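You operate a simulated robot arm through the tools that you are given. There is no shell and no other tool.

Carry out the task below with a simulated robot arm. There is one attempt and no reset: what you move stays moved.

## Task
Check the torque wrench at the value on the torque card.
Fine: zero the tester first, click the wrench once it is set, then turn the collar back to 2.
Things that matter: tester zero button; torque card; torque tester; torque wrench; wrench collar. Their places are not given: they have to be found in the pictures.

The check looks at the end state, three seconds after you hand in, the way a careful person would. Anything else that was tipped, shoved, dropped, spilled or broken makes it a failure.

## Robot
A 6-joint arm with a two-finger parallel gripper, fixed in place. Base frame: the origin is at the foot of the arm, x ahead of it, y to its left, z up; the work surface is at about z = 880. Lengths are in mm, angles in degrees, forces in N, time in s.
With the tool pointing down near the work surface it reaches from about 360 to 760 mm from the base axis. Its first joint turns from -66.0 to 66.0 degrees. Payload 2.45 kg.
The tool frame sits at the grasp point between the pads (the TCP): z along the fingers, y along the line on which they close. The tips reach 24 mm beyond it. The gripper opens to 68 mm. The fingers are 17 mm wide and 10 mm thick; the gripper's body (40 by 70 mm) begins 41 mm behind the TCP.
Orientation is that of the tool frame in the base frame, as [roll, pitch, yaw] about the fixed x, y, z axes, in that order (R = Rz(yaw) Ry(pitch) Rx(roll)). With the fingers straight down and closing along the base's y, the tool's x points along the base's -x, its y along +y and its z along -z.

## Interface
- The arm moves only by the tool play_rows. Its argument "steps" is a list that holds one entry, the list of rows, each a list of 7 numbers: the shift along the tool's x, y, z in units of 40 mm (1.0 is 40 mm), then the turn, a rotation vector about the tool's x, y, z in units of 8 degrees (1.0 is 8 degrees), then the finger opening in mm, from 0 to 68. In form: [[[dx, dy, dz, ax, ay, az, hand], ...]]. A call has 1 to 20 rows; each row shifts and turns the commanded pose from where the row before left it, along the tool's axes as they then stand. A call with a number of a shift or a turn outside -1 to 1 is refused whole. Each row takes 0.2 s and may step no farther than 50 mm and 8.6 degrees from the row before; otherwise, or with a gripper value out of range, the whole call is refused. A pose out of reach is approached as far as the arm can. The call stops where the force on the tool passes 40 N (or 10 N more than at its start, if that is more) or the arm is blocked; 0.2 s more then pass. The fingers move at their own pace (about 108 mm/s each) and stop on an object; they squeeze with about 35 N. The grip force told is the motor's: it shows also when the fingers shut on nothing. Time passes only in rows, and 0.2 s behind the last, so rows that do not move let the fingers close. It gives the time, the measured TCP pose, the force on the tool (base axes), the opening and the grip force at its end, in the units of the frame above (readings bear some noise), with the torque about the TCP (base axes, N m) and any sound that the robot's microphone picked up.
- Cameras (640 x 400 px; columns grow to the right, rows downward): "scene" is fixed at [185.9, 432.4, 1469.6]; the picture's right is [-0.53, -0.85, 0.00], its down [-0.45, 0.28, -0.85] and it looks along [0.72, -0.45, -0.53] (base axes); focal length 356 px, centre (320, 200). "wrist" rides on the gripper at [84, 11, -75] in the tool frame; the picture's right is [-0.13, 0.99, 0.00], its down [-0.60, -0.08, -0.79] and it looks along [-0.79, -0.10, 0.61] (tool axes); focal length 251 px, centre (320, 200).
- capture(camera): a new picture of that camera. The clock stands still meanwhile.
- probe_pixels(camera, pixels): there is no depth. For up to 12 entries [column, row, z] of the newest picture of that camera ("zoom" is the newest enlarged one), the place [x, y] in the base frame at which the ray of that pixel passes the height z, good to about 3 mm. The clock stands still meanwhile.
- enlarge(camera, box): a new picture of the part [left, top, right, bottom] of that camera's present view, enlarged. The clock stands still meanwhile.
- hand_in(): hands the job in; it is judged then, once.

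Open the gripper and draw the arm clear of the work before you hand the job in, unless the task says otherwise.

The tools are called as a command line: name --argument value ..., lists and objects as JSON in quotes. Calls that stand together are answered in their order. play_rows: Moves the arm, as the interface text tells. Its arguments: {"type":"object","properties":{"steps":{"type":"array","items":{"type":"array","items":{"type":"array","items":{"type":"number"}}}}},"required":["steps"]} The other tools are called the same way: capture (camera) takes a picture; probe_pixels (camera, pixels) gives the place at which the rays of pixels pass given heights; enlarge (camera, box) takes an enlarged picture of a part of a camera's view; hand_in () hands the job in.

At the start:

```text
time: 0.0
position: [502.5, -7.4, 1265.8]
tcp_rot: [-180.0, 0.1, 180.0]
ft_force: [-0.4, 0.4, -0.4]
moment: [0.03, 0.0, 0.0]
grip_width: 68.0
grasp_force: 0.0
```

scene: 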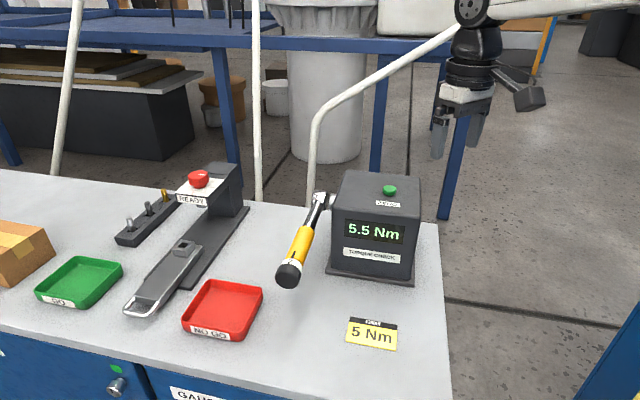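
wrist: 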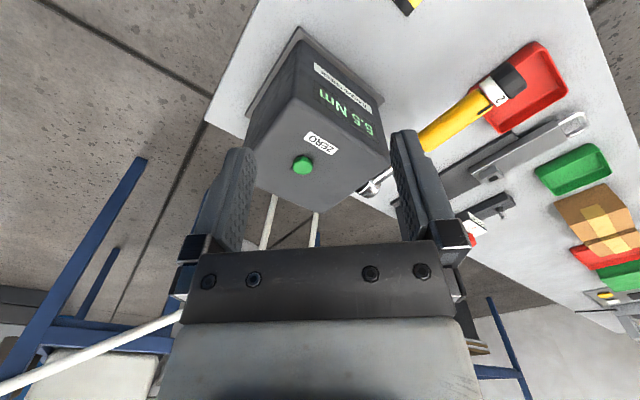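

The scene shows the torque tester at about (375,225) reading 5.5 Nm, the card "5 Nm" at (372,334), and the wrench with its yellow handle at (300,245). I take enlarged pictures for detail.

enlarge --camera "scene" --box '[260, 160, 440, 290]'

enlarge --camera "scene" --box '[320, 300, 420, 362]'

enlarge --camera "wrist" --box '[220, 0, 600, 240]'

```text
3.08 times, centred on (350, 225) of scene
```

zoom: 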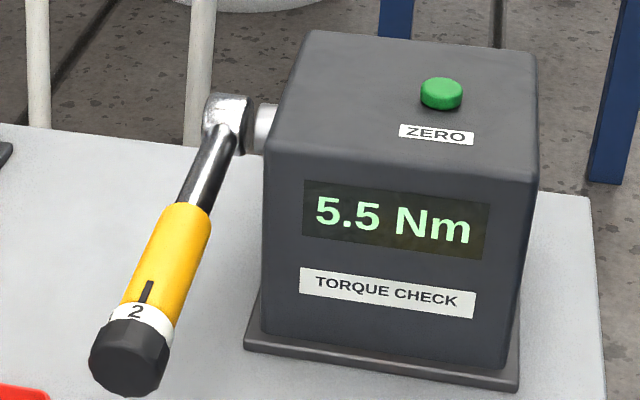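

```text
6.40 times, centred on (370, 331) of scene
```

zoom: 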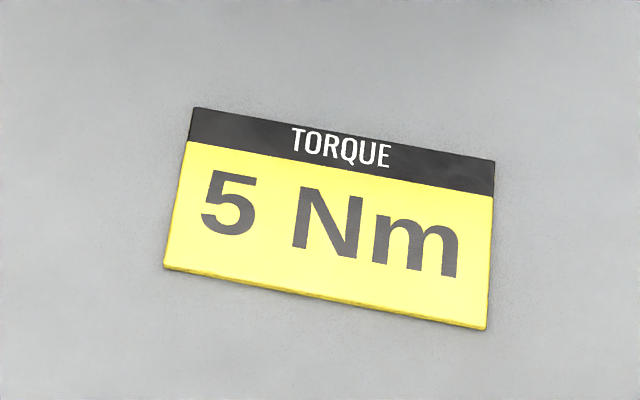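

```text
1.67 times, centred on (410, 120) of wrist
```

zoom: 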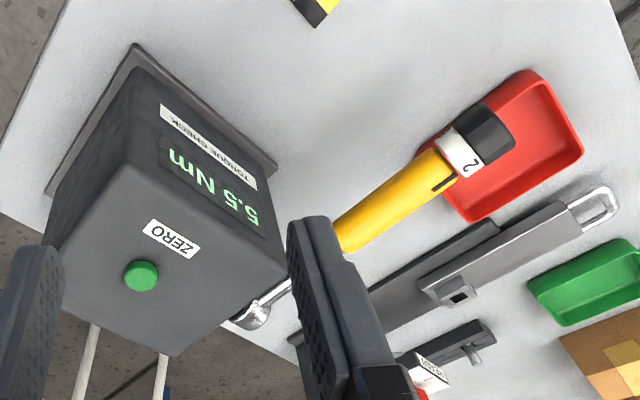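

The card reads 5 Nm, the collar now stands at 2, and the tester reads 5.5 Nm before zeroing. I probe points of the tester's base, button, wrench and card.

probe_pixels --camera "scene" --pixels '[[326, 273, 880], [414, 286, 880], [390, 190, 1020], [390, 190, 1050], [390, 190, 1080], [289, 273, 1000], [289, 273, 1030], [289, 273, 950], [320, 197, 1000], [320, 197, 1040], [372, 334, 880], [438, 223, 880]]'

probe_pixels --camera "wrist" --pixels '[[303, 165, 1020], [303, 165, 1050], [303, 165, 1080], [507, 80, 950], [507, 80, 1000], [507, 80, 1030], [370, 188, 1000], [370, 188, 1040], [300, 28, 880], [247, 117, 880], [384, 100, 880]]'

```text
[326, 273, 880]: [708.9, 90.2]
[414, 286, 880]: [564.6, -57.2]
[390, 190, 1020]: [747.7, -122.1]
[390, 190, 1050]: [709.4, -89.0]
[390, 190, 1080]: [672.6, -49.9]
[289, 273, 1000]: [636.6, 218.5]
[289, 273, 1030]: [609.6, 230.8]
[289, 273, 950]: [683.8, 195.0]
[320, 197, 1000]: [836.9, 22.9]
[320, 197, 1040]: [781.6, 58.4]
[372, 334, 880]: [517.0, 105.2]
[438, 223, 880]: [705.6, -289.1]
```

```text
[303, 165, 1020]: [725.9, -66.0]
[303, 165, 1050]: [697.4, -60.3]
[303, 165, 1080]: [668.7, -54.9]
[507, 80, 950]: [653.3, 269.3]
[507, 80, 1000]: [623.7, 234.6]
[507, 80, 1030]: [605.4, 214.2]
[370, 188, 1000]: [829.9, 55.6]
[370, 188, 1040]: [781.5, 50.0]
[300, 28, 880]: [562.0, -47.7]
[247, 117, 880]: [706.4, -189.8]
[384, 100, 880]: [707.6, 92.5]
```

The tester is turned about 45° and its centre lies near (707,-50). The two views agree on the zero button near (674,-55,1076), and the wrench runs from its head near (788,53,1035) to the collar near (619,224,1015). I close the fingers and move above the zero button.

play_rows --steps '[[[-0.86, -0.24, 0.5, 0, 0, 0, 0], [-0.86, -0.24, 0.5, 0, 0, 0, 0], [-0.86, -0.24, 0.5, 0, 0, 0, 0], [-0.86, -0.24, 0.5, 0, 0, 0, 0], [-0.86, -0.24, 0.5, 0, 0, 0, 0], [0, 0, 0, 0, 0, 0, 0], [0, 0, 0, 0, 0, 0, 0]]]'

capture --camera "scene"

capture --camera "wrist"

```text
time: 1.6
position: [675.6, -57.0, 1164.2]
tcp_rot: [-180.0, 0.0, -180.0]
ft_force: [0.0, 1.1, 0.0]
moment: [-0.02, -0.02, -0.01]
grip_width: 0.0
grasp_force: 24.1
```

```text
taken
```

scene: 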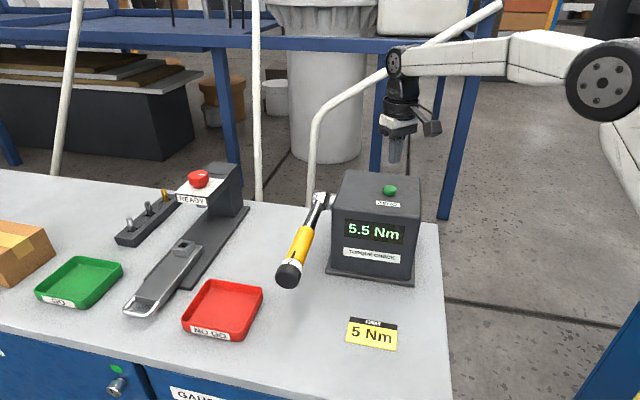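

```text
taken
```

wrist: 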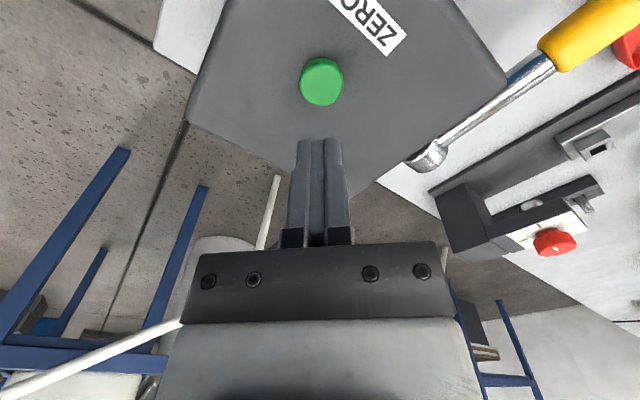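

The button's top is at (322,76) in the wrist view and (390,189) in the scene view. I probe both at several heights to fix its position.

probe_pixels --camera "wrist" --pixels '[[322, 75, 1070], [322, 75, 1080], [322, 75, 1060], [322, 75, 1050]]'

probe_pixels --camera "scene" --pixels '[[390, 188, 1070], [390, 188, 1080], [390, 188, 1060], [390, 188, 1050]]'

```text
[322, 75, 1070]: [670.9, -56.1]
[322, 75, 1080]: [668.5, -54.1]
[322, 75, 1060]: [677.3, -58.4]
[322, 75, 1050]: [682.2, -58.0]
```

```text
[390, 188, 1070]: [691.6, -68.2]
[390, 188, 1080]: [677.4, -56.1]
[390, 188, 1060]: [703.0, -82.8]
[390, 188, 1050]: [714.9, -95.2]
```

The views agree on the button near (671,-55) with its top at about z 1081. I descend until the tips are just above it.

play_rows --steps '[[[0.11, 0.04, 0.5, 0, 0, 0, 0], [0, 0, 0.6, 0, 0, 0, 0], [0, 0, 0, 0, 0, 0, 0], [0, 0, 0, 0, 0, 0, 0]]]'

capture --camera "wrist"

enlarge --camera "scene" --box '[340, 120, 440, 250]'

```text
time: 2.6
position: [672.0, -52.8, 1121.9]
tcp_rot: [-180.0, 0.1, 179.9]
ft_force: [-0.1, 0.5, 0.4]
moment: [-0.01, 0.02, -0.01]
grip_width: 0.4
grasp_force: 23.5
```

```text
taken
```

wrist: 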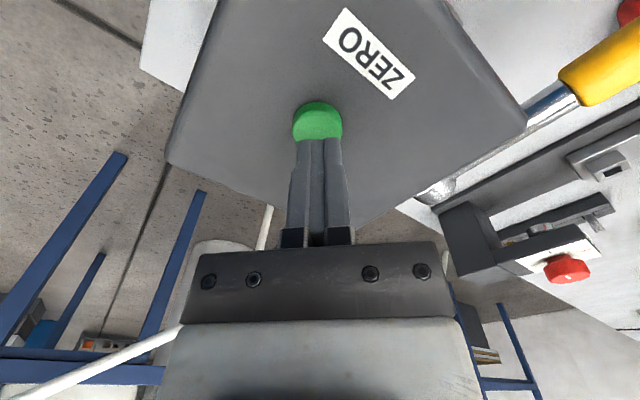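

```text
3.08 times, centred on (390, 185) of scene
```

zoom: 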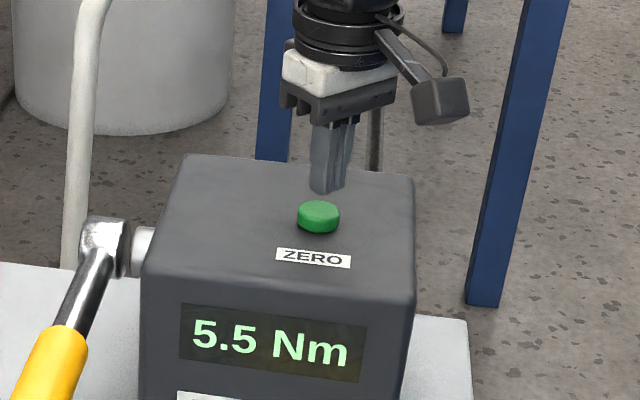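

The fingertips are about 17 mm above the button and in line with it. I press down in small steps and watch the force.

play_rows --steps '[[[0, 0, 0.1, 0, 0, 0, 0], [0, 0, 0.1, 0, 0, 0, 0], [0, 0, 0.1, 0, 0, 0, 0], [0, 0, 0.05, 0, 0, 0, 0], [0, 0, 0.03, 0, 0, 0, 0], [0, 0, 0, 0, 0, 0, 0]]]'

enlarge --camera "scene" --box '[340, 120, 440, 250]'

```text
time: 4.0
position: [670.4, -54.2, 1106.9]
tcp_rot: [-180.0, 0.0, 179.9]
ft_force: [-0.1, 0.7, -0.6]
moment: [-0.01, 0.03, 0.0]
grip_width: 0.0
grasp_force: 23.4
```

```text
3.08 times, centred on (390, 185) of scene
```

zoom: 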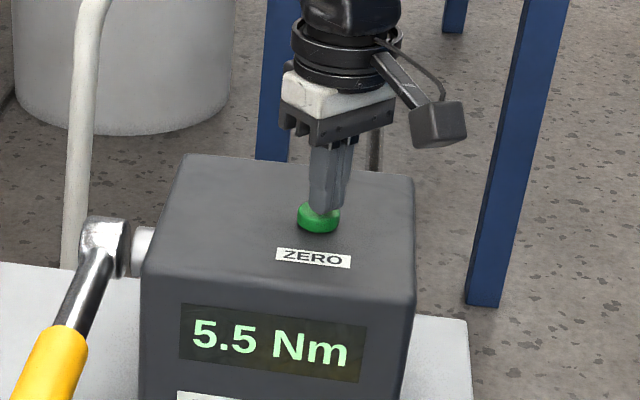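

There is no contact force yet, with the tips just above the button. I continue down in 1 mm steps.

play_rows --steps '[[[0, 0, 0.025, 0, 0, 0, 0], [0, 0, 0.025, 0, 0, 0, 0], [0, 0, 0.025, 0, 0, 0, 0], [0, 0, 0.025, 0, 0, 0, 0], [0, 0, 0, 0, 0, 0, 0]]]'

enlarge --camera "scene" --box '[340, 120, 440, 250]'

```text
time: 5.2
position: [669.5, -55.3, 1102.2]
tcp_rot: [-180.0, 0.0, 180.0]
ft_force: [-0.2, -0.5, 1.2]
moment: [-0.04, 0.03, 0.0]
grip_width: 0.1
grasp_force: 23.0
```

```text
3.08 times, centred on (390, 185) of scene
```

zoom: 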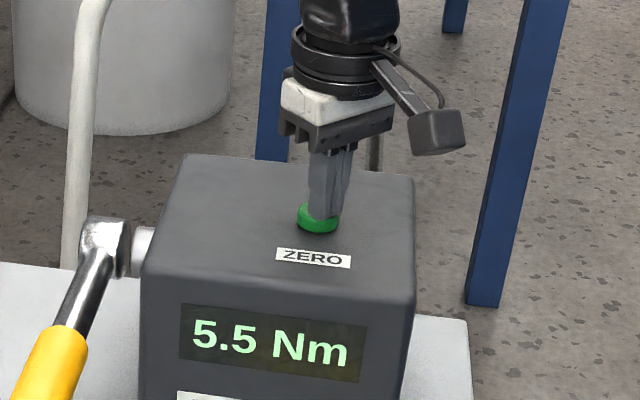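

The force in z is about 1.2 N, so contact is only just starting. I press on in 1 mm steps.

play_rows --steps '[[[0, 0, 0.025, 0, 0, 0, 0], [0, 0, 0.025, 0, 0, 0, 0], [0, 0, 0.025, 0, 0, 0, 0], [0, 0, 0, 0, 0, 0, 0]]]'

enlarge --camera "scene" --box '[340, 120, 440, 250]'

capture --camera "wrist"

```text
time: 6.2
position: [670.2, -53.6, 1100.0]
tcp_rot: [-180.0, 0.0, 180.0]
ft_force: [1.2, -0.7, 0.2]
moment: [-0.06, 0.0, -0.02]
grip_width: 0.0
grasp_force: 23.6
heard: click
```

```text
3.08 times, centred on (390, 185) of scene
```

zoom: 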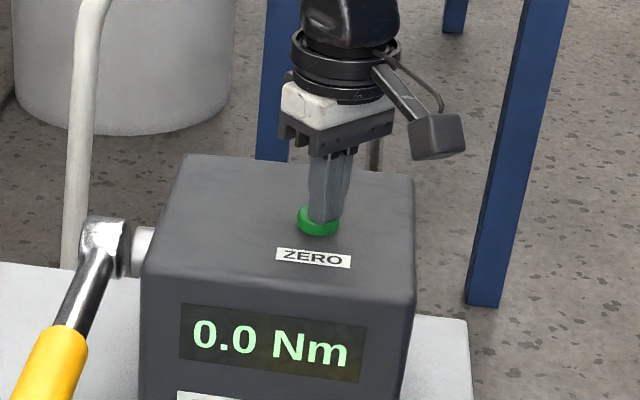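

```text
taken
```

wrist: 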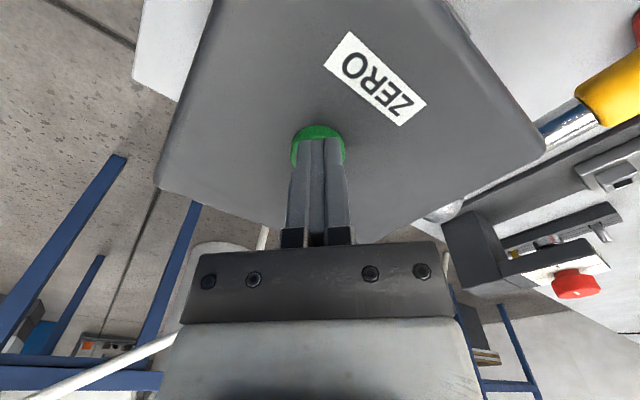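

The button clicked and the tester now reads 0.0 Nm. I lift straight up off the button and then move back and left to look at the wrench and collar.

play_rows --steps '[[[0, 0, -0.5, 0, 0, 0, 0], [0, 0, -1, 0, 0, 0, 0], [0, 0, -1, 0, 0, 0, 0], [0, 0, -1, 0, 0, 0, 0], [0.9, 0.7, 0, 0, 0, 0, 40], [0.9, 0.7, 0, 0, 0, 0, 40], [0.9, 0.7, 0, 0, 0, 0, 40], [0.9, 0.7, 0, 0, 0, 0, 40], [0.9, 0.7, 0, 0, 0, 0, 40], [0.9, 0.7, 0, 0, 0, 0, 40], [0, 0.8, 0, 0, 0, 0, 40], [0, 0.8, 0, 0, 0, 0, 40], [0, 0, 0, 0, 0, 0, 40]]]'

capture --camera "wrist"

capture --camera "scene"

```text
time: 9.0
position: [456.7, 179.2, 1238.3]
tcp_rot: [-179.9, 0.0, 180.0]
ft_force: [0.2, 0.8, 0.4]
moment: [0.02, 0.02, 0.02]
grip_width: 40.2
grasp_force: 0.0
```

```text
taken
```

wrist: 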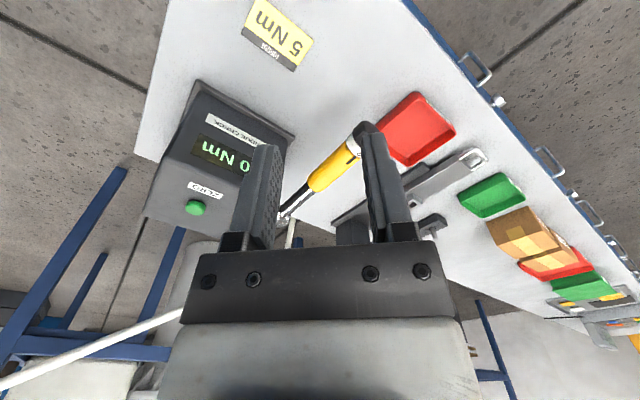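

```text
taken
```

scene: 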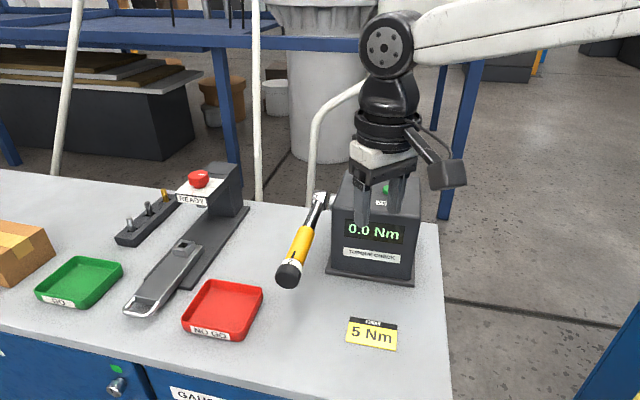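

The tester stays at 0.0 Nm. I probe the table positions of the red tray and other neighbours, and the two ends of the wrench, so that I can plan a clear approach.

probe_pixels --camera "scene" --pixels '[[208, 281, 900], [262, 290, 900], [245, 340, 900], [183, 330, 900], [125, 312, 890], [205, 250, 900], [250, 205, 880], [205, 165, 960], [289, 273, 1010], [289, 273, 1020], [300, 245, 1020], [309, 225, 1030]]'

probe_pixels --camera "wrist" --pixels '[[364, 131, 1000], [364, 131, 1010], [364, 131, 1020], [364, 131, 1030], [330, 172, 1010], [330, 172, 1020], [330, 172, 1030], [290, 212, 1020], [290, 212, 1030], [290, 212, 1040]]'

enlarge --camera "wrist" --box '[260, 100, 420, 230]'

enlarge --camera "scene" --box '[270, 230, 330, 290]'

```text
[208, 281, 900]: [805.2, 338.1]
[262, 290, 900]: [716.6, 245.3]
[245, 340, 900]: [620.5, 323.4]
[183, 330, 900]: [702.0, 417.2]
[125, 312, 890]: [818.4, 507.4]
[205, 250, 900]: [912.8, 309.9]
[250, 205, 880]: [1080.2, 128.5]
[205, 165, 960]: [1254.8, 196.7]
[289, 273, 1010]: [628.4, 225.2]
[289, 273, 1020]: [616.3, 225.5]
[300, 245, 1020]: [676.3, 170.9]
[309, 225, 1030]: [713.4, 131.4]
```

```text
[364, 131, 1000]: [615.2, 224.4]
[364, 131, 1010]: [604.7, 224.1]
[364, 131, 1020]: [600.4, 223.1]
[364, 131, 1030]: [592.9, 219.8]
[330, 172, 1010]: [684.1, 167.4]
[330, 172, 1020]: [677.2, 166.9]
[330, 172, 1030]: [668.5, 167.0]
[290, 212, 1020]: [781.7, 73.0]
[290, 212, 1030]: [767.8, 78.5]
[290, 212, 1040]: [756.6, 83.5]
```

```text
3.08 times, centred on (340, 165) of wrist
```

zoom: 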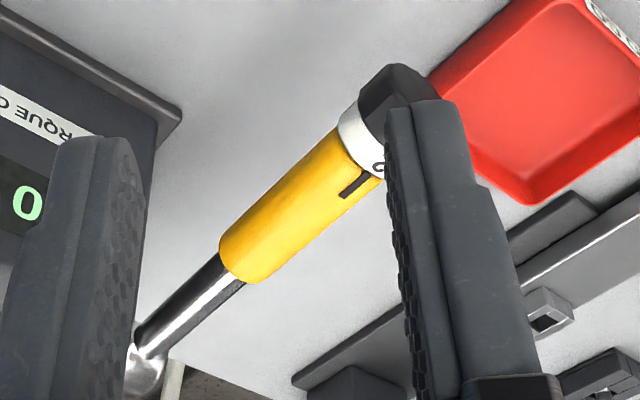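

```text
6.67 times, centred on (300, 260) of scene
```

zoom: 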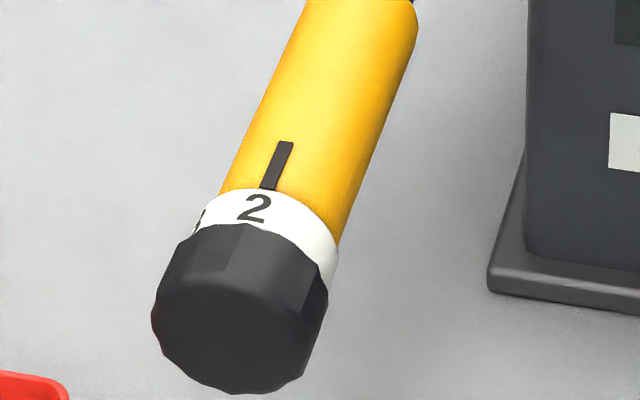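

The collar shows 2 at the black index line, and another number appears to its left at about zoom (198,222). I enlarge further to read the scale spacing.

enlarge --camera "scene" --box '[278, 252, 306, 270]'

probe_pixels --camera "scene" --pixels '[[276, 275, 1015], [303, 270, 1015], [289, 263, 1030], [289, 287, 1005]]'

```text
16.00 times, centred on (292, 261) of scene
```

zoom: 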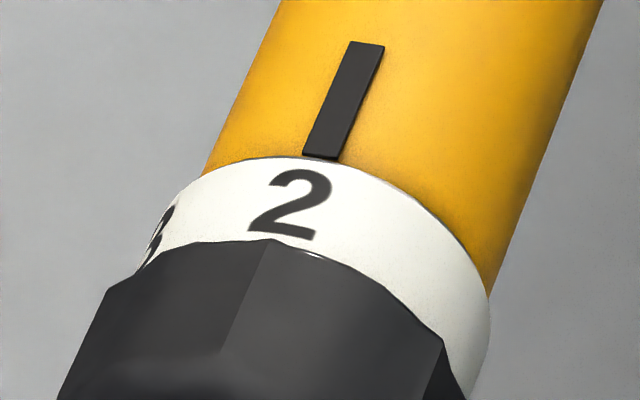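

```text
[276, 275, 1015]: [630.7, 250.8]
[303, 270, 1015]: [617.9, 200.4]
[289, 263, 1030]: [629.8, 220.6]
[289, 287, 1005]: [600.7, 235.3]
```

The neighbouring number on the left of the 2 is a 3, so turning clockwise as seen from the handle end raises the value, about 60° per Nm. I turn the tool 45° so that its x axis lies along the wrench, then move to a viewpoint off the collar end.

play_rows --steps '[[[0, 0, 0, 0, 0, 1, 68], [0, 0, 0, 0, 0, 1, 68], [0, 0, 0, 0, 0, 1, 68], [0, 0, 0, 0, 0, 1, 68], [0, 0, 0, 0, 0, 1, 68], [0, 0, 0, 0, 0, 0.625, 68], [0.067, 0.61, 0.6, 0, 0, 0, 68], [0.067, 0.61, 0.6, 0, 0, 0, 68], [0.067, 0.61, 0.6, 0, 0, 0, 68], [0.067, 0.61, 0.6, 0, 0, 0, 68], [0.067, 0.61, 0.6, 0, 0, 0, 68], [0.067, 0.61, 0.6, 0, 0, 0, 68], [0, 0, 0, 0, 0, 0, 68]]]'

capture --camera "wrist"

capture --camera "scene"

```text
time: 11.8
position: [547.6, 294.5, 1096.0]
tcp_rot: [-179.9, 0.0, 135.0]
ft_force: [0.5, 0.5, -0.3]
moment: [-0.02, 0.01, -0.01]
grip_width: 68.3
grasp_force: 0.0
```

```text
taken
```

wrist: 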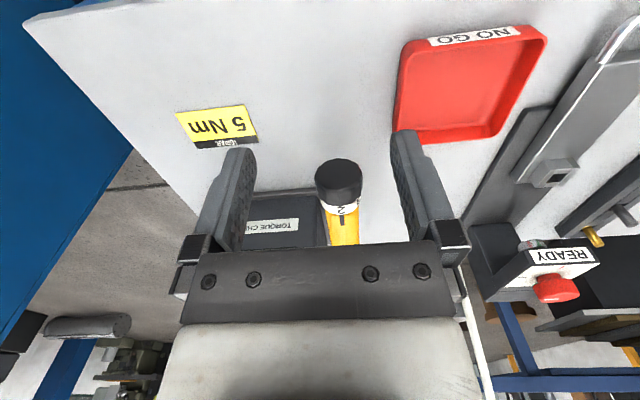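

```text
taken
```

scene: 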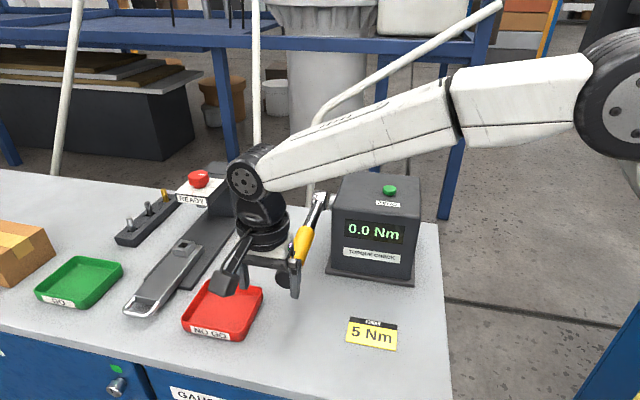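

The collar's black end is at (338,178) with the 2 and index line at (343,212) in the wrist view. I enlarge it and probe its centre.

enlarge --camera "wrist" --box '[290, 140, 390, 250]'

probe_pixels --camera "wrist" --pixels '[[315, 178, 1015], [362, 178, 1015], [338, 172, 1015], [343, 240, 1035], [343, 215, 1035], [338, 195, 1038], [327, 225, 1020], [360, 225, 1020]]'

```text
3.64 times, centred on (340, 195) of wrist
```

zoom: 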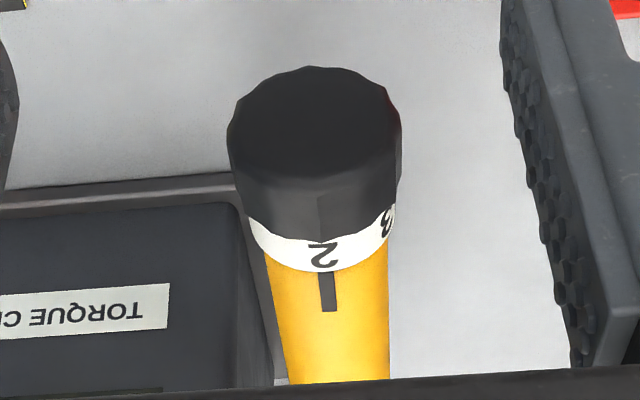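

```text
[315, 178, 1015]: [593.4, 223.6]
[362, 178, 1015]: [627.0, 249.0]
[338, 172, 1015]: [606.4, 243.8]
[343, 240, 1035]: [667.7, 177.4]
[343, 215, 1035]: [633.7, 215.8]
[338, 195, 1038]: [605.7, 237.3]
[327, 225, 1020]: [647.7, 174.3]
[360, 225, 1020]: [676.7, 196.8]
```

The collar axis droops slightly toward its end. I triangulate the end-cap centre and the index line from both cameras to fix the wrench axis precisely.

probe_pixels --camera "wrist" --pixels '[[338.6, 175.8, 1000], [338.6, 175.8, 1010], [342.2, 219.7, 1020], [342.2, 219.7, 1030], [342.2, 219.7, 1040], [345.5, 243, 1030], [345.5, 243, 1040]]'

probe_pixels --camera "scene" --pixels '[[287.7, 278.7, 1000], [287.7, 278.7, 1010], [293.4, 254.75, 1020], [293.4, 254.75, 1030], [293.4, 254.75, 1040], [320.8, 200.6, 1030], [320.8, 200.6, 1040]]'

```text
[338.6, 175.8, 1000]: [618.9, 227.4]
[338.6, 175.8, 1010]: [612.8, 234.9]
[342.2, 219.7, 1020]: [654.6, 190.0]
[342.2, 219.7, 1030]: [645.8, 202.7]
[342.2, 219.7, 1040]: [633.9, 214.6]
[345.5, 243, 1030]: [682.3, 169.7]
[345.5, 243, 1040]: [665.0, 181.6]
```

```text
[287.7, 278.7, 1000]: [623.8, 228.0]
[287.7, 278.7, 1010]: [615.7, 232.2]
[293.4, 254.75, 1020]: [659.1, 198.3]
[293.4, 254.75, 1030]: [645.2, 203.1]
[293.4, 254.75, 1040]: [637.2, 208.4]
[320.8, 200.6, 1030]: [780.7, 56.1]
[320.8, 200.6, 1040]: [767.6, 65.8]
```

The end-cap centre is near (618,230,1006) and the axis droops about 7° toward the end. I tilt the tool 7° to stand square to the wrench and move above the black collar.

play_rows --steps '[[[0, 0, 0, 0, -0.875, 0, 68], [-0.877, 0.037, 0.108, 0, 0, 0, 68], [-0.877, 0.037, 0.108, 0, 0, 0, 68], [-0.877, 0.037, 0.108, 0, 0, 0, 68], [0, 0, 0, 0, 0, 0, 68]]]'

capture --camera "wrist"

capture --camera "scene"

```text
time: 13.0
position: [626.4, 220.6, 1093.7]
tcp_rot: [-179.9, 7.0, 135.1]
ft_force: [0.8, 0.3, -0.2]
moment: [-0.02, -0.02, -0.02]
grip_width: 68.0
grasp_force: 0.0
```

```text
taken
```

wrist: 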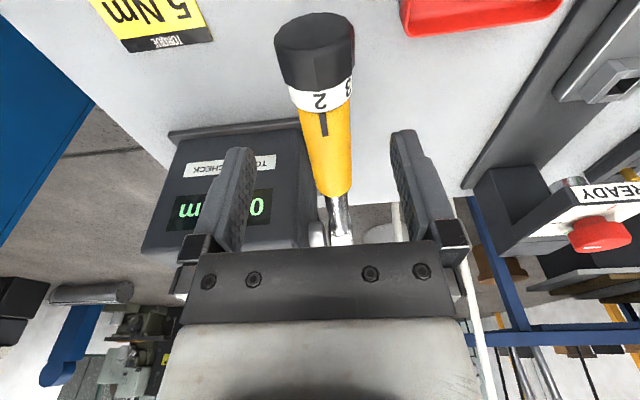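

```text
taken
```

scene: 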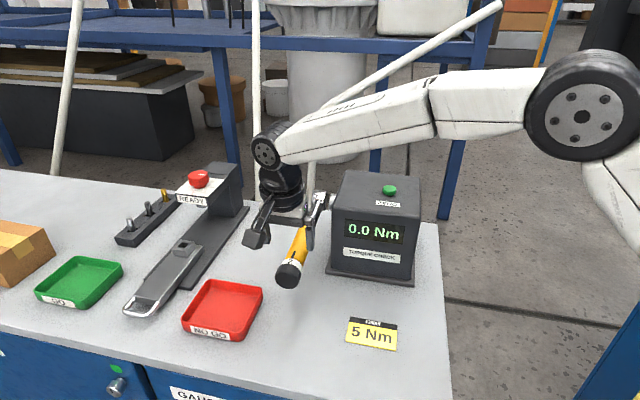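

The wrist view now shows the whole wrench, with the collar at (316,55) and the head near (341,232). I enlarge the collar to refine its centre and the scale.

enlarge --camera "wrist" --box '[260, 0, 380, 140]'

enlarge --camera "scene" --box '[230, 170, 340, 300]'

```text
2.86 times, centred on (320, 70) of wrist
```

zoom: 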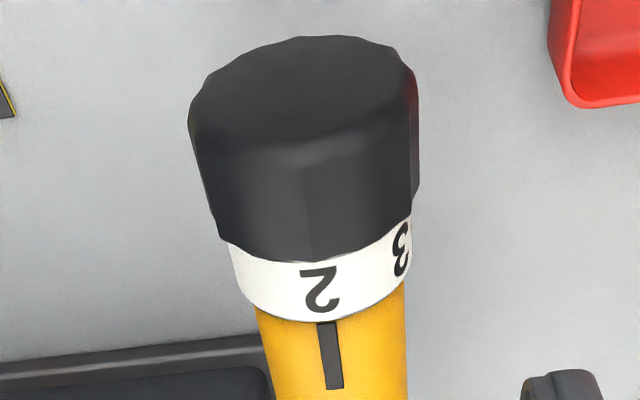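

```text
3.08 times, centred on (285, 235) of scene
```

zoom: 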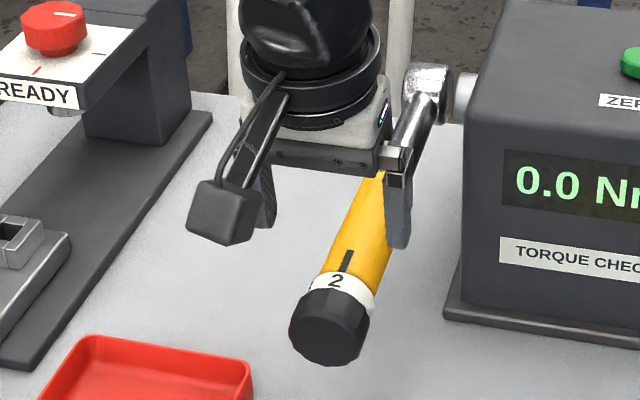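

The wrench axis lies within about 1 mm of the tool's x axis plane, and the black collar's middle is about 15 mm along the tool's +x. I shift 15 mm and descend part way with open fingers.

play_rows --steps '[[[0.375, 0.02, 0.2, 0, 0, 0, 68], [0, 0, 0.6, 0, 0, 0, 68], [0, 0, 0.6, 0, 0, 0, 68], [0, 0, 0, 0, 0, 0, 68]]]'

capture --camera "wrist"

enlarge --camera "scene" --box '[230, 200, 340, 300]'

```text
time: 14.0
position: [618.7, 226.3, 1036.7]
tcp_rot: [180.0, 7.0, 135.1]
ft_force: [-0.2, -0.4, -0.4]
moment: [-0.01, -0.01, -0.02]
grip_width: 67.9
grasp_force: 0.0
```

```text
taken
```

wrist: 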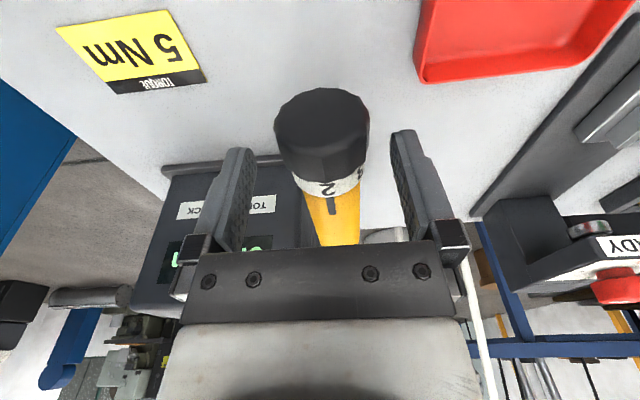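

```text
4.00 times, centred on (285, 250) of scene
```

zoom: 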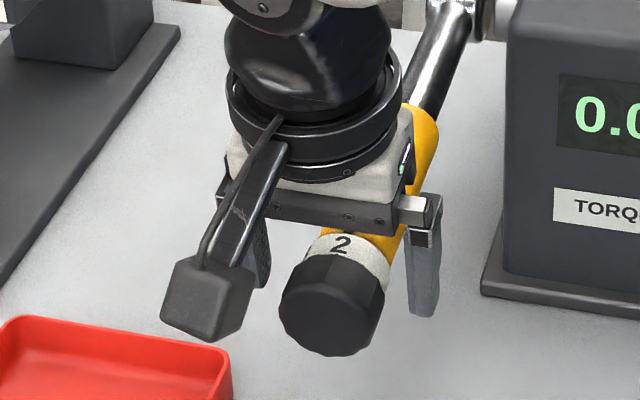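

The collar now sits between the fingers and just below them. I enlarge to check its centring before the last descent.

enlarge --camera "wrist" --box '[220, 70, 440, 250]'

```text
2.22 times, centred on (330, 160) of wrist
```

zoom: 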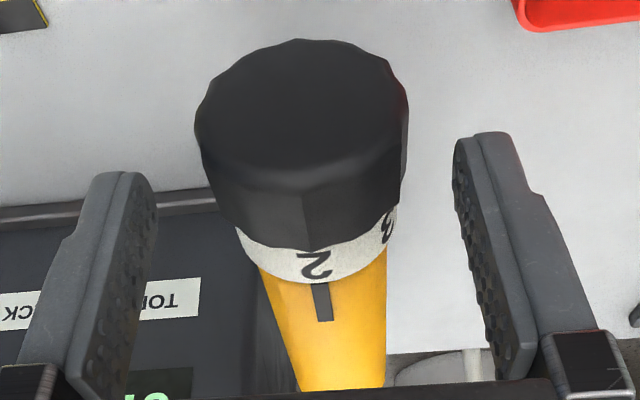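

The collar is centred to within about 1 mm, so I descend the last 29 mm. I keep the fingers open and check forces and position.

play_rows --steps '[[[0.05, 0.025, 0.25, 0, 0, 0, 68], [0, 0, 0.25, 0, 0, 0, 68], [0, 0, 0.225, 0, 0, 0, 68], [0, 0, 0, 0, 0, 0, 68]]]'

enlarge --camera "wrist" --box '[220, 70, 440, 250]'

enlarge --camera "scene" --box '[240, 220, 330, 300]'

```text
time: 15.0
position: [621.2, 225.6, 1007.4]
tcp_rot: [180.0, 6.9, 135.0]
ft_force: [-0.1, 0.5, 0.1]
moment: [-0.01, 0.02, 0.02]
grip_width: 68.0
grasp_force: 0.1
```

```text
2.22 times, centred on (330, 160) of wrist
```

zoom: 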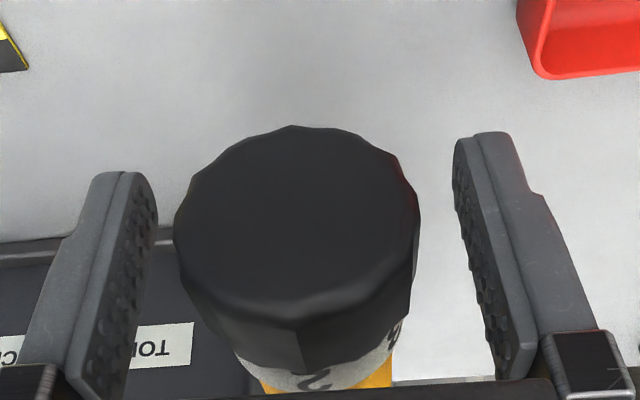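

```text
5.00 times, centred on (285, 260) of scene
```

zoom: 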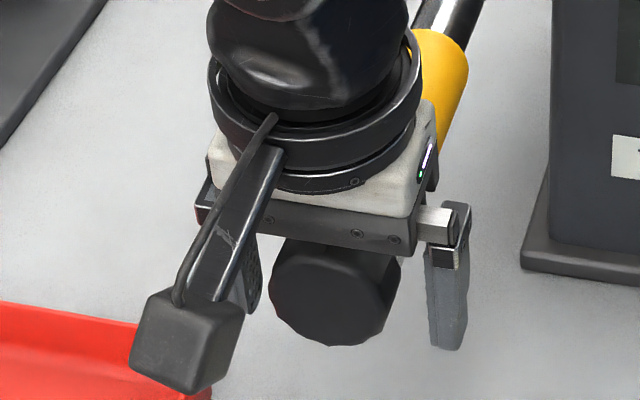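

The collar centre now coincides with the TCP to about 1 mm. I close the fingers on the collar and read the forces before turning.

play_rows --steps '[[[0, 0, 0, 0, 0, 0, 20], [0, 0, 0, 0, 0, 0, 20], [0, 0, 0, 0, 0, 0, 20]]]'

capture --camera "wrist"

capture --camera "scene"

```text
time: 15.8
position: [621.4, 226.8, 1009.2]
tcp_rot: [179.9, 7.1, 135.0]
ft_force: [8.0, 6.2, -1.2]
moment: [0.07, 0.1, -0.15]
grip_width: 43.7
grasp_force: 45.2
```

```text
taken
```

wrist: 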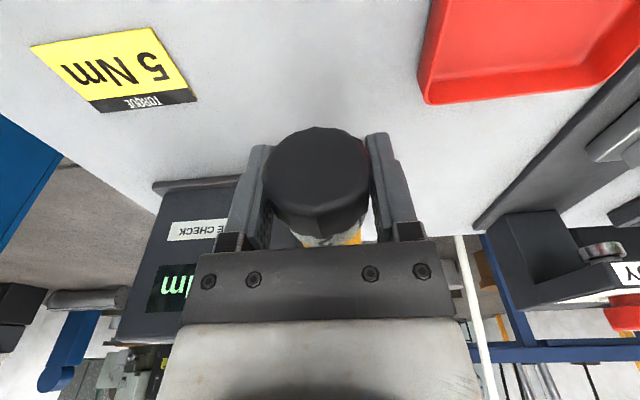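

```text
taken
```

scene: 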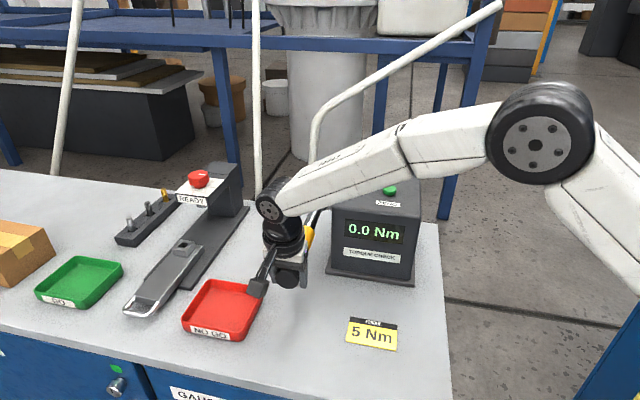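

Gripped at 43.7 mm, with a sideways reaction of about 10 N along +l, so the hand is slightly off centre. I ease it 0.8 mm along tool +y to relieve that.

play_rows --steps '[[[0, 0.02, 0, 0, 0, 0, 20], [0, 0, 0, 0, 0, 0, 20]]]'

```text
time: 16.4
position: [622.8, 226.7, 1007.9]
tcp_rot: [180.0, 7.0, 135.0]
ft_force: [5.8, 4.4, 1.2]
moment: [-0.35, -0.42, -0.18]
grip_width: 43.6
grasp_force: 45.3
```

The side load fell to about 7 N for 0.8 mm. I shift another 1.6 mm in the same direction.

play_rows --steps '[[[0, 0.02, 0, 0, 0, 0, 20], [0, 0.02, 0, 0, 0, 0, 20], [0, 0, 0, 0, 0, 0, 20]]]'

```text
time: 17.2
position: [623.1, 226.5, 1008.1]
tcp_rot: [-179.7, 7.0, 135.1]
ft_force: [-8.3, -11.8, 2.5]
moment: [-0.3, -0.66, 0.5]
grip_width: 43.6
grasp_force: 44.7
```

It overshot to about −14 N, so I go back about 1 mm to balance the side load.

play_rows --steps '[[[0, -0.025, 0, 0, 0, 0, 20], [0, 0, 0, 0, 0, 0, 20]]]'

```text
time: 17.8
position: [622.0, 226.7, 1008.1]
tcp_rot: [-179.9, 7.0, 135.1]
ft_force: [-0.7, -11.2, -3.0]
moment: [0.63, 0.59, 0.82]
grip_width: 43.7
grasp_force: 45.0
```

The reading is mixed, so I hold still briefly and read again.

play_rows --steps '[[[0, 0, 0, 0, 0, 0, 20], [0, 0, 0, 0, 0, 0, 20], [0, 0, 0, 0, 0, 0, 20]]]'

```text
time: 18.6
position: [622.7, 226.4, 1009.3]
tcp_rot: [-179.9, 7.0, 135.0]
ft_force: [-2.7, -14.8, -2.5]
moment: [0.62, 0.62, 0.82]
grip_width: 43.6
grasp_force: 45.0
```

The remaining load looks like friction hysteresis, so I open, let everything settle, and close again at the present centre.

play_rows --steps '[[[0, 0, 0, 0, 0, 0, 60], [0, -0.005, 0, 0, 0, 0, 60], [0, 0, 0, 0, 0, 0, 60], [0, 0, 0, 0, 0, 0, 20], [0, 0, 0, 0, 0, 0, 20], [0, 0, 0, 0, 0, 0, 20]]]'

```text
time: 20.0
position: [620.4, 227.3, 1010.1]
tcp_rot: [180.0, 7.0, 135.0]
ft_force: [-4.0, -1.9, 0.1]
moment: [-0.13, -0.12, -0.01]
grip_width: 43.6
grasp_force: 45.4
```

After regripping the side load is only about 4 N. I now turn the collar clockwise as seen from its end, by 24° about tool −x, and check.

play_rows --steps '[[[0, 0, 0, -0.5, 0, 0, 20], [0, 0, 0, -0.5, 0, 0, 20], [0, 0, 0, -0.5, 0, 0, 20], [0, 0, 0, -0.5, 0, 0, 20], [0, 0, 0, -0.5, 0, 0, 20], [0, 0, 0, -0.5, 0, 0, 20], [0, 0, 0, 0, 0, 0, 20]]]'

capture --camera "wrist"

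capture --camera "scene"

```text
time: 21.6
position: [621.1, 227.0, 1008.6]
tcp_rot: [155.9, 6.9, 134.7]
ft_force: [-2.8, -1.8, -3.3]
moment: [0.77, 0.73, -1.43]
grip_width: 44.2
grasp_force: 44.7
```

```text
taken
```

wrist: 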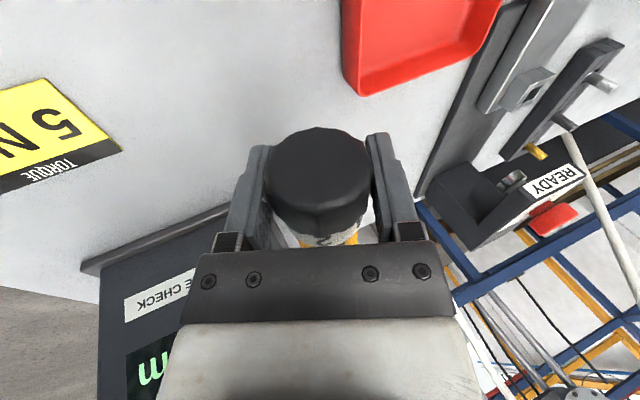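

```text
taken
```

scene: 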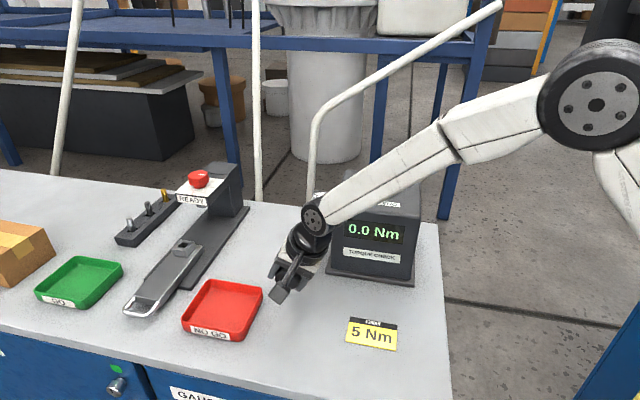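

The turn goes smoothly with forces of about 5 N. I continue another 32° in the same direction.

play_rows --steps '[[[0, 0, 0, -0.5, 0, 0, 20], [0, 0, 0, -0.5, 0, 0, 20], [0, 0, 0, -0.5, 0, 0, 20], [0, 0, 0, -0.5, 0, 0, 20], [0, 0, 0, -0.5, 0, 0, 20], [0, 0, 0, -0.5, 0, 0, 20], [0, 0, 0, -0.5, 0, 0, 20], [0, 0, 0, -0.5, 0, 0, 20], [0, 0, 0, 0, 0, 0, 20]]]'

capture --camera "wrist"

enlarge --camera "scene" --box '[240, 190, 430, 310]'

```text
time: 23.6
position: [620.6, 229.0, 1007.4]
tcp_rot: [132.3, 5.4, 135.9]
ft_force: [33.0, -19.1, -0.5]
moment: [0.36, 0.31, -1.09]
grip_width: 44.7
grasp_force: 44.9
out of reach, approached as far as the arm can: row 4, 6
```

```text
taken
```

wrist: 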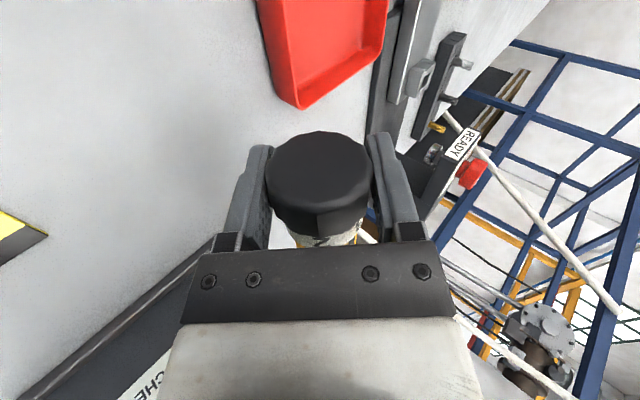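

```text
3.33 times, centred on (335, 250) of scene
```

zoom: 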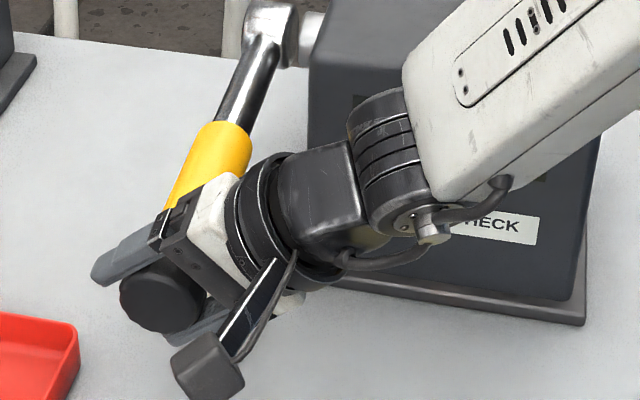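

The arm hit its reach limit at about 48° of tilt, and an axial load of about 37 N built up. I turn back 12° to relieve it while still holding, then read the forces.

play_rows --steps '[[[0, 0, 0, 0.5, 0, 0, 20], [0, 0, 0, 0.5, 0, 0, 20], [0, 0, 0, 0.5, 0, 0, 20], [0, 0, 0, 0, 0, 0, 20]]]'

```text
time: 24.6
position: [619.8, 229.5, 1007.1]
tcp_rot: [142.4, 5.3, 135.8]
ft_force: [29.5, -18.7, -1.0]
moment: [0.67, 0.65, -0.72]
grip_width: 44.5
grasp_force: 45.1
```

The pose kept a 2–3 mm axial shift from the clipped rows. I move back along tool −x by 2.6 mm to relieve it, then open the fingers.

play_rows --steps '[[[-0.035, 0, 0, 0, 0, 0, 20], [-0.03, 0, 0, 0, 0, 0, 20], [0, 0, 0, 0, 0, 0, 20]]]'

```text
time: 25.4
position: [619.6, 227.8, 1008.4]
tcp_rot: [144.4, 5.3, 136.1]
ft_force: [15.3, -13.0, -0.1]
moment: [0.41, 0.32, -1.25]
grip_width: 44.7
grasp_force: 45.4
```

The axial load fell to about 20 N. I open the fingers now and look at the collar.

play_rows --steps '[[[0, 0, 0, 0, 0, 0, 68], [0, 0, 0, 0, 0, 0, 68]]]'

capture --camera "wrist"

enlarge --camera "scene" --box '[240, 190, 430, 310]'

```text
time: 26.0
position: [619.7, 230.9, 1006.5]
tcp_rot: [144.4, 5.2, 136.4]
ft_force: [0.5, -0.3, -0.2]
moment: [0.02, 0.0, -0.01]
grip_width: 68.0
grasp_force: 0.0
```

```text
taken
```

wrist: 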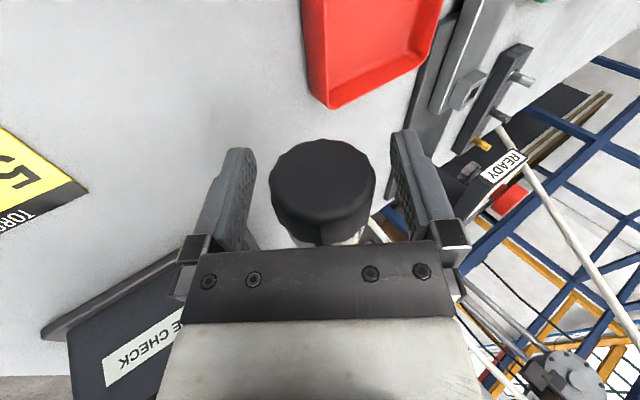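

```text
3.33 times, centred on (335, 250) of scene
```

zoom: 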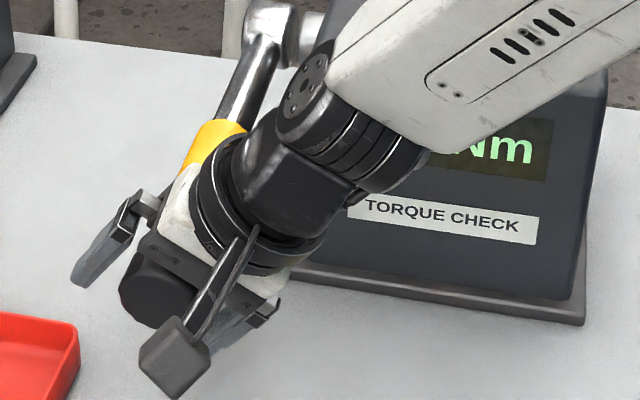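

The fingers are free. I rotate the hand back upright around the collar (36°) with the fingers open.

play_rows --steps '[[[0, 0, 0, 0.9, 0, 0, 68], [0, 0, 0, 0.9, 0, 0, 68], [0, 0, 0, 0.9, 0, 0, 68], [0, 0, 0, 0.9, 0, 0, 68], [0, 0, 0, 0.9, 0, 0, 68], [0, 0, 0, 0, 0, 0, 68]]]'

capture --camera "wrist"

capture --camera "scene"

```text
time: 27.4
position: [620.0, 230.7, 1008.0]
tcp_rot: [-179.5, 5.2, 136.2]
ft_force: [-0.8, 0.1, 0.1]
moment: [0.01, 0.0, -0.03]
grip_width: 68.0
grasp_force: 0.1
```

```text
taken
```

wrist: 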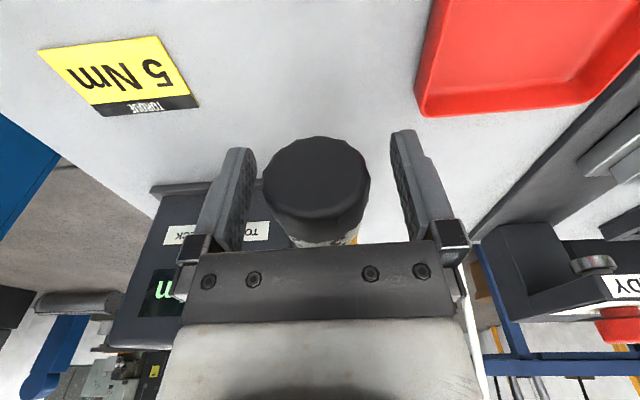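

```text
taken
```

scene: 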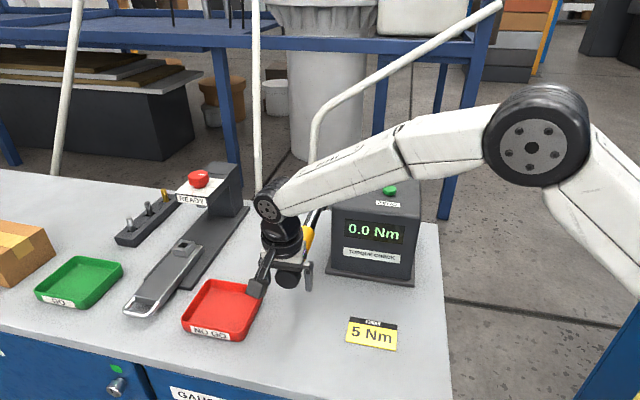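

To read the ring I lift the hand about 55 mm along the tool axis and straighten it to pitch 7°, yaw 135°.

play_rows --steps '[[[0, 0, -0.7, 0, 0, 0, 68], [0, 0, -0.7, 0, 0, 0, 68], [0, 0, 0, 0, -0.225, 0.15, 68], [0, 0, 0, 0, 0, 0, 68]]]'

enlarge --camera "wrist" --box '[240, 20, 420, 180]'

enlarge --camera "scene" --box '[255, 230, 325, 300]'

```text
time: 28.4
position: [618.9, 233.9, 1064.0]
tcp_rot: [-179.8, 7.2, 135.1]
ft_force: [-0.1, 0.2, 1.1]
moment: [-0.04, 0.02, 0.02]
grip_width: 68.0
grasp_force: 0.1
```

```text
2.50 times, centred on (330, 100) of wrist
```

zoom: 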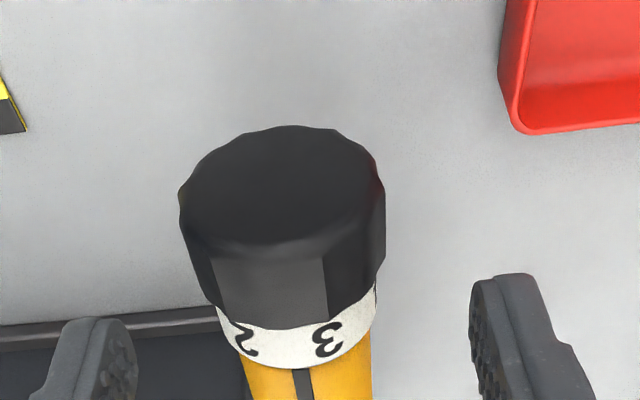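

```text
5.71 times, centred on (290, 265) of scene
```

zoom: 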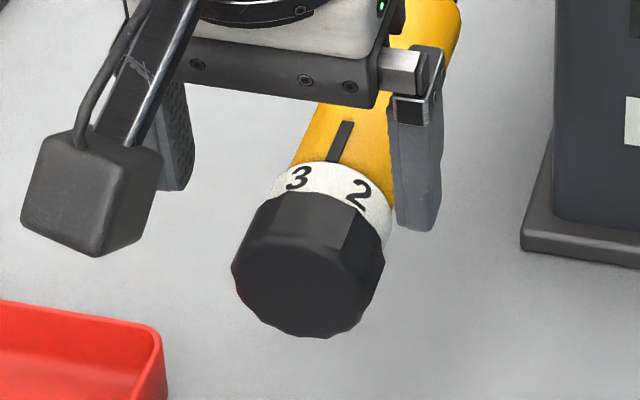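

The collar turned exactly with the hand: the index now stands between 2 and 3 (about 36° turned), with 60° per number. I recentre, descend again, and tilt the open hand the other way to see how far it reaches.

play_rows --steps '[[[0.015, -0.09, 0, 0, 0, 0, 68], [0, 0, 0.5, 0, 0, 0, 68], [0, 0, 0.5, 0, 0, 0, 68], [0, 0, 0.39, 0, 0, 0, 68], [0, 0, 0, 0.5, 0, 0, 68], [0, 0, 0, 0.5, 0, 0, 68], [0, 0, 0, 0.5, 0, 0, 68], [0, 0, 0, 0.5, 0, 0, 68], [0, 0, 0, 0, 0, 0, 68]]]'

enlarge --camera "wrist" --box '[220, 70, 440, 250]'

```text
time: 30.4
position: [619.0, 229.0, 1008.7]
tcp_rot: [-163.7, 7.1, 135.1]
ft_force: [-0.2, 0.9, 0.1]
moment: [0.0, -0.02, 0.0]
grip_width: 68.2
grasp_force: 0.1
```

```text
2.22 times, centred on (330, 160) of wrist
```

zoom: 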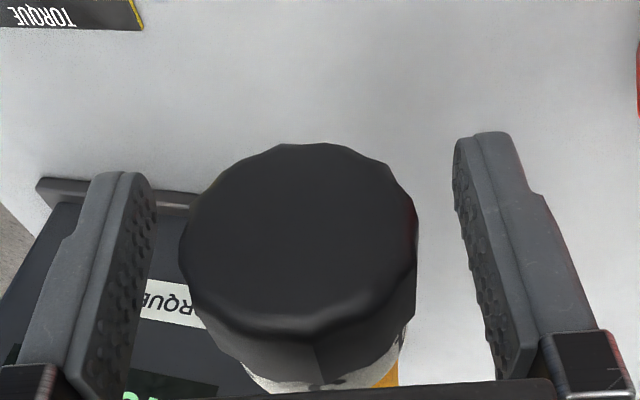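

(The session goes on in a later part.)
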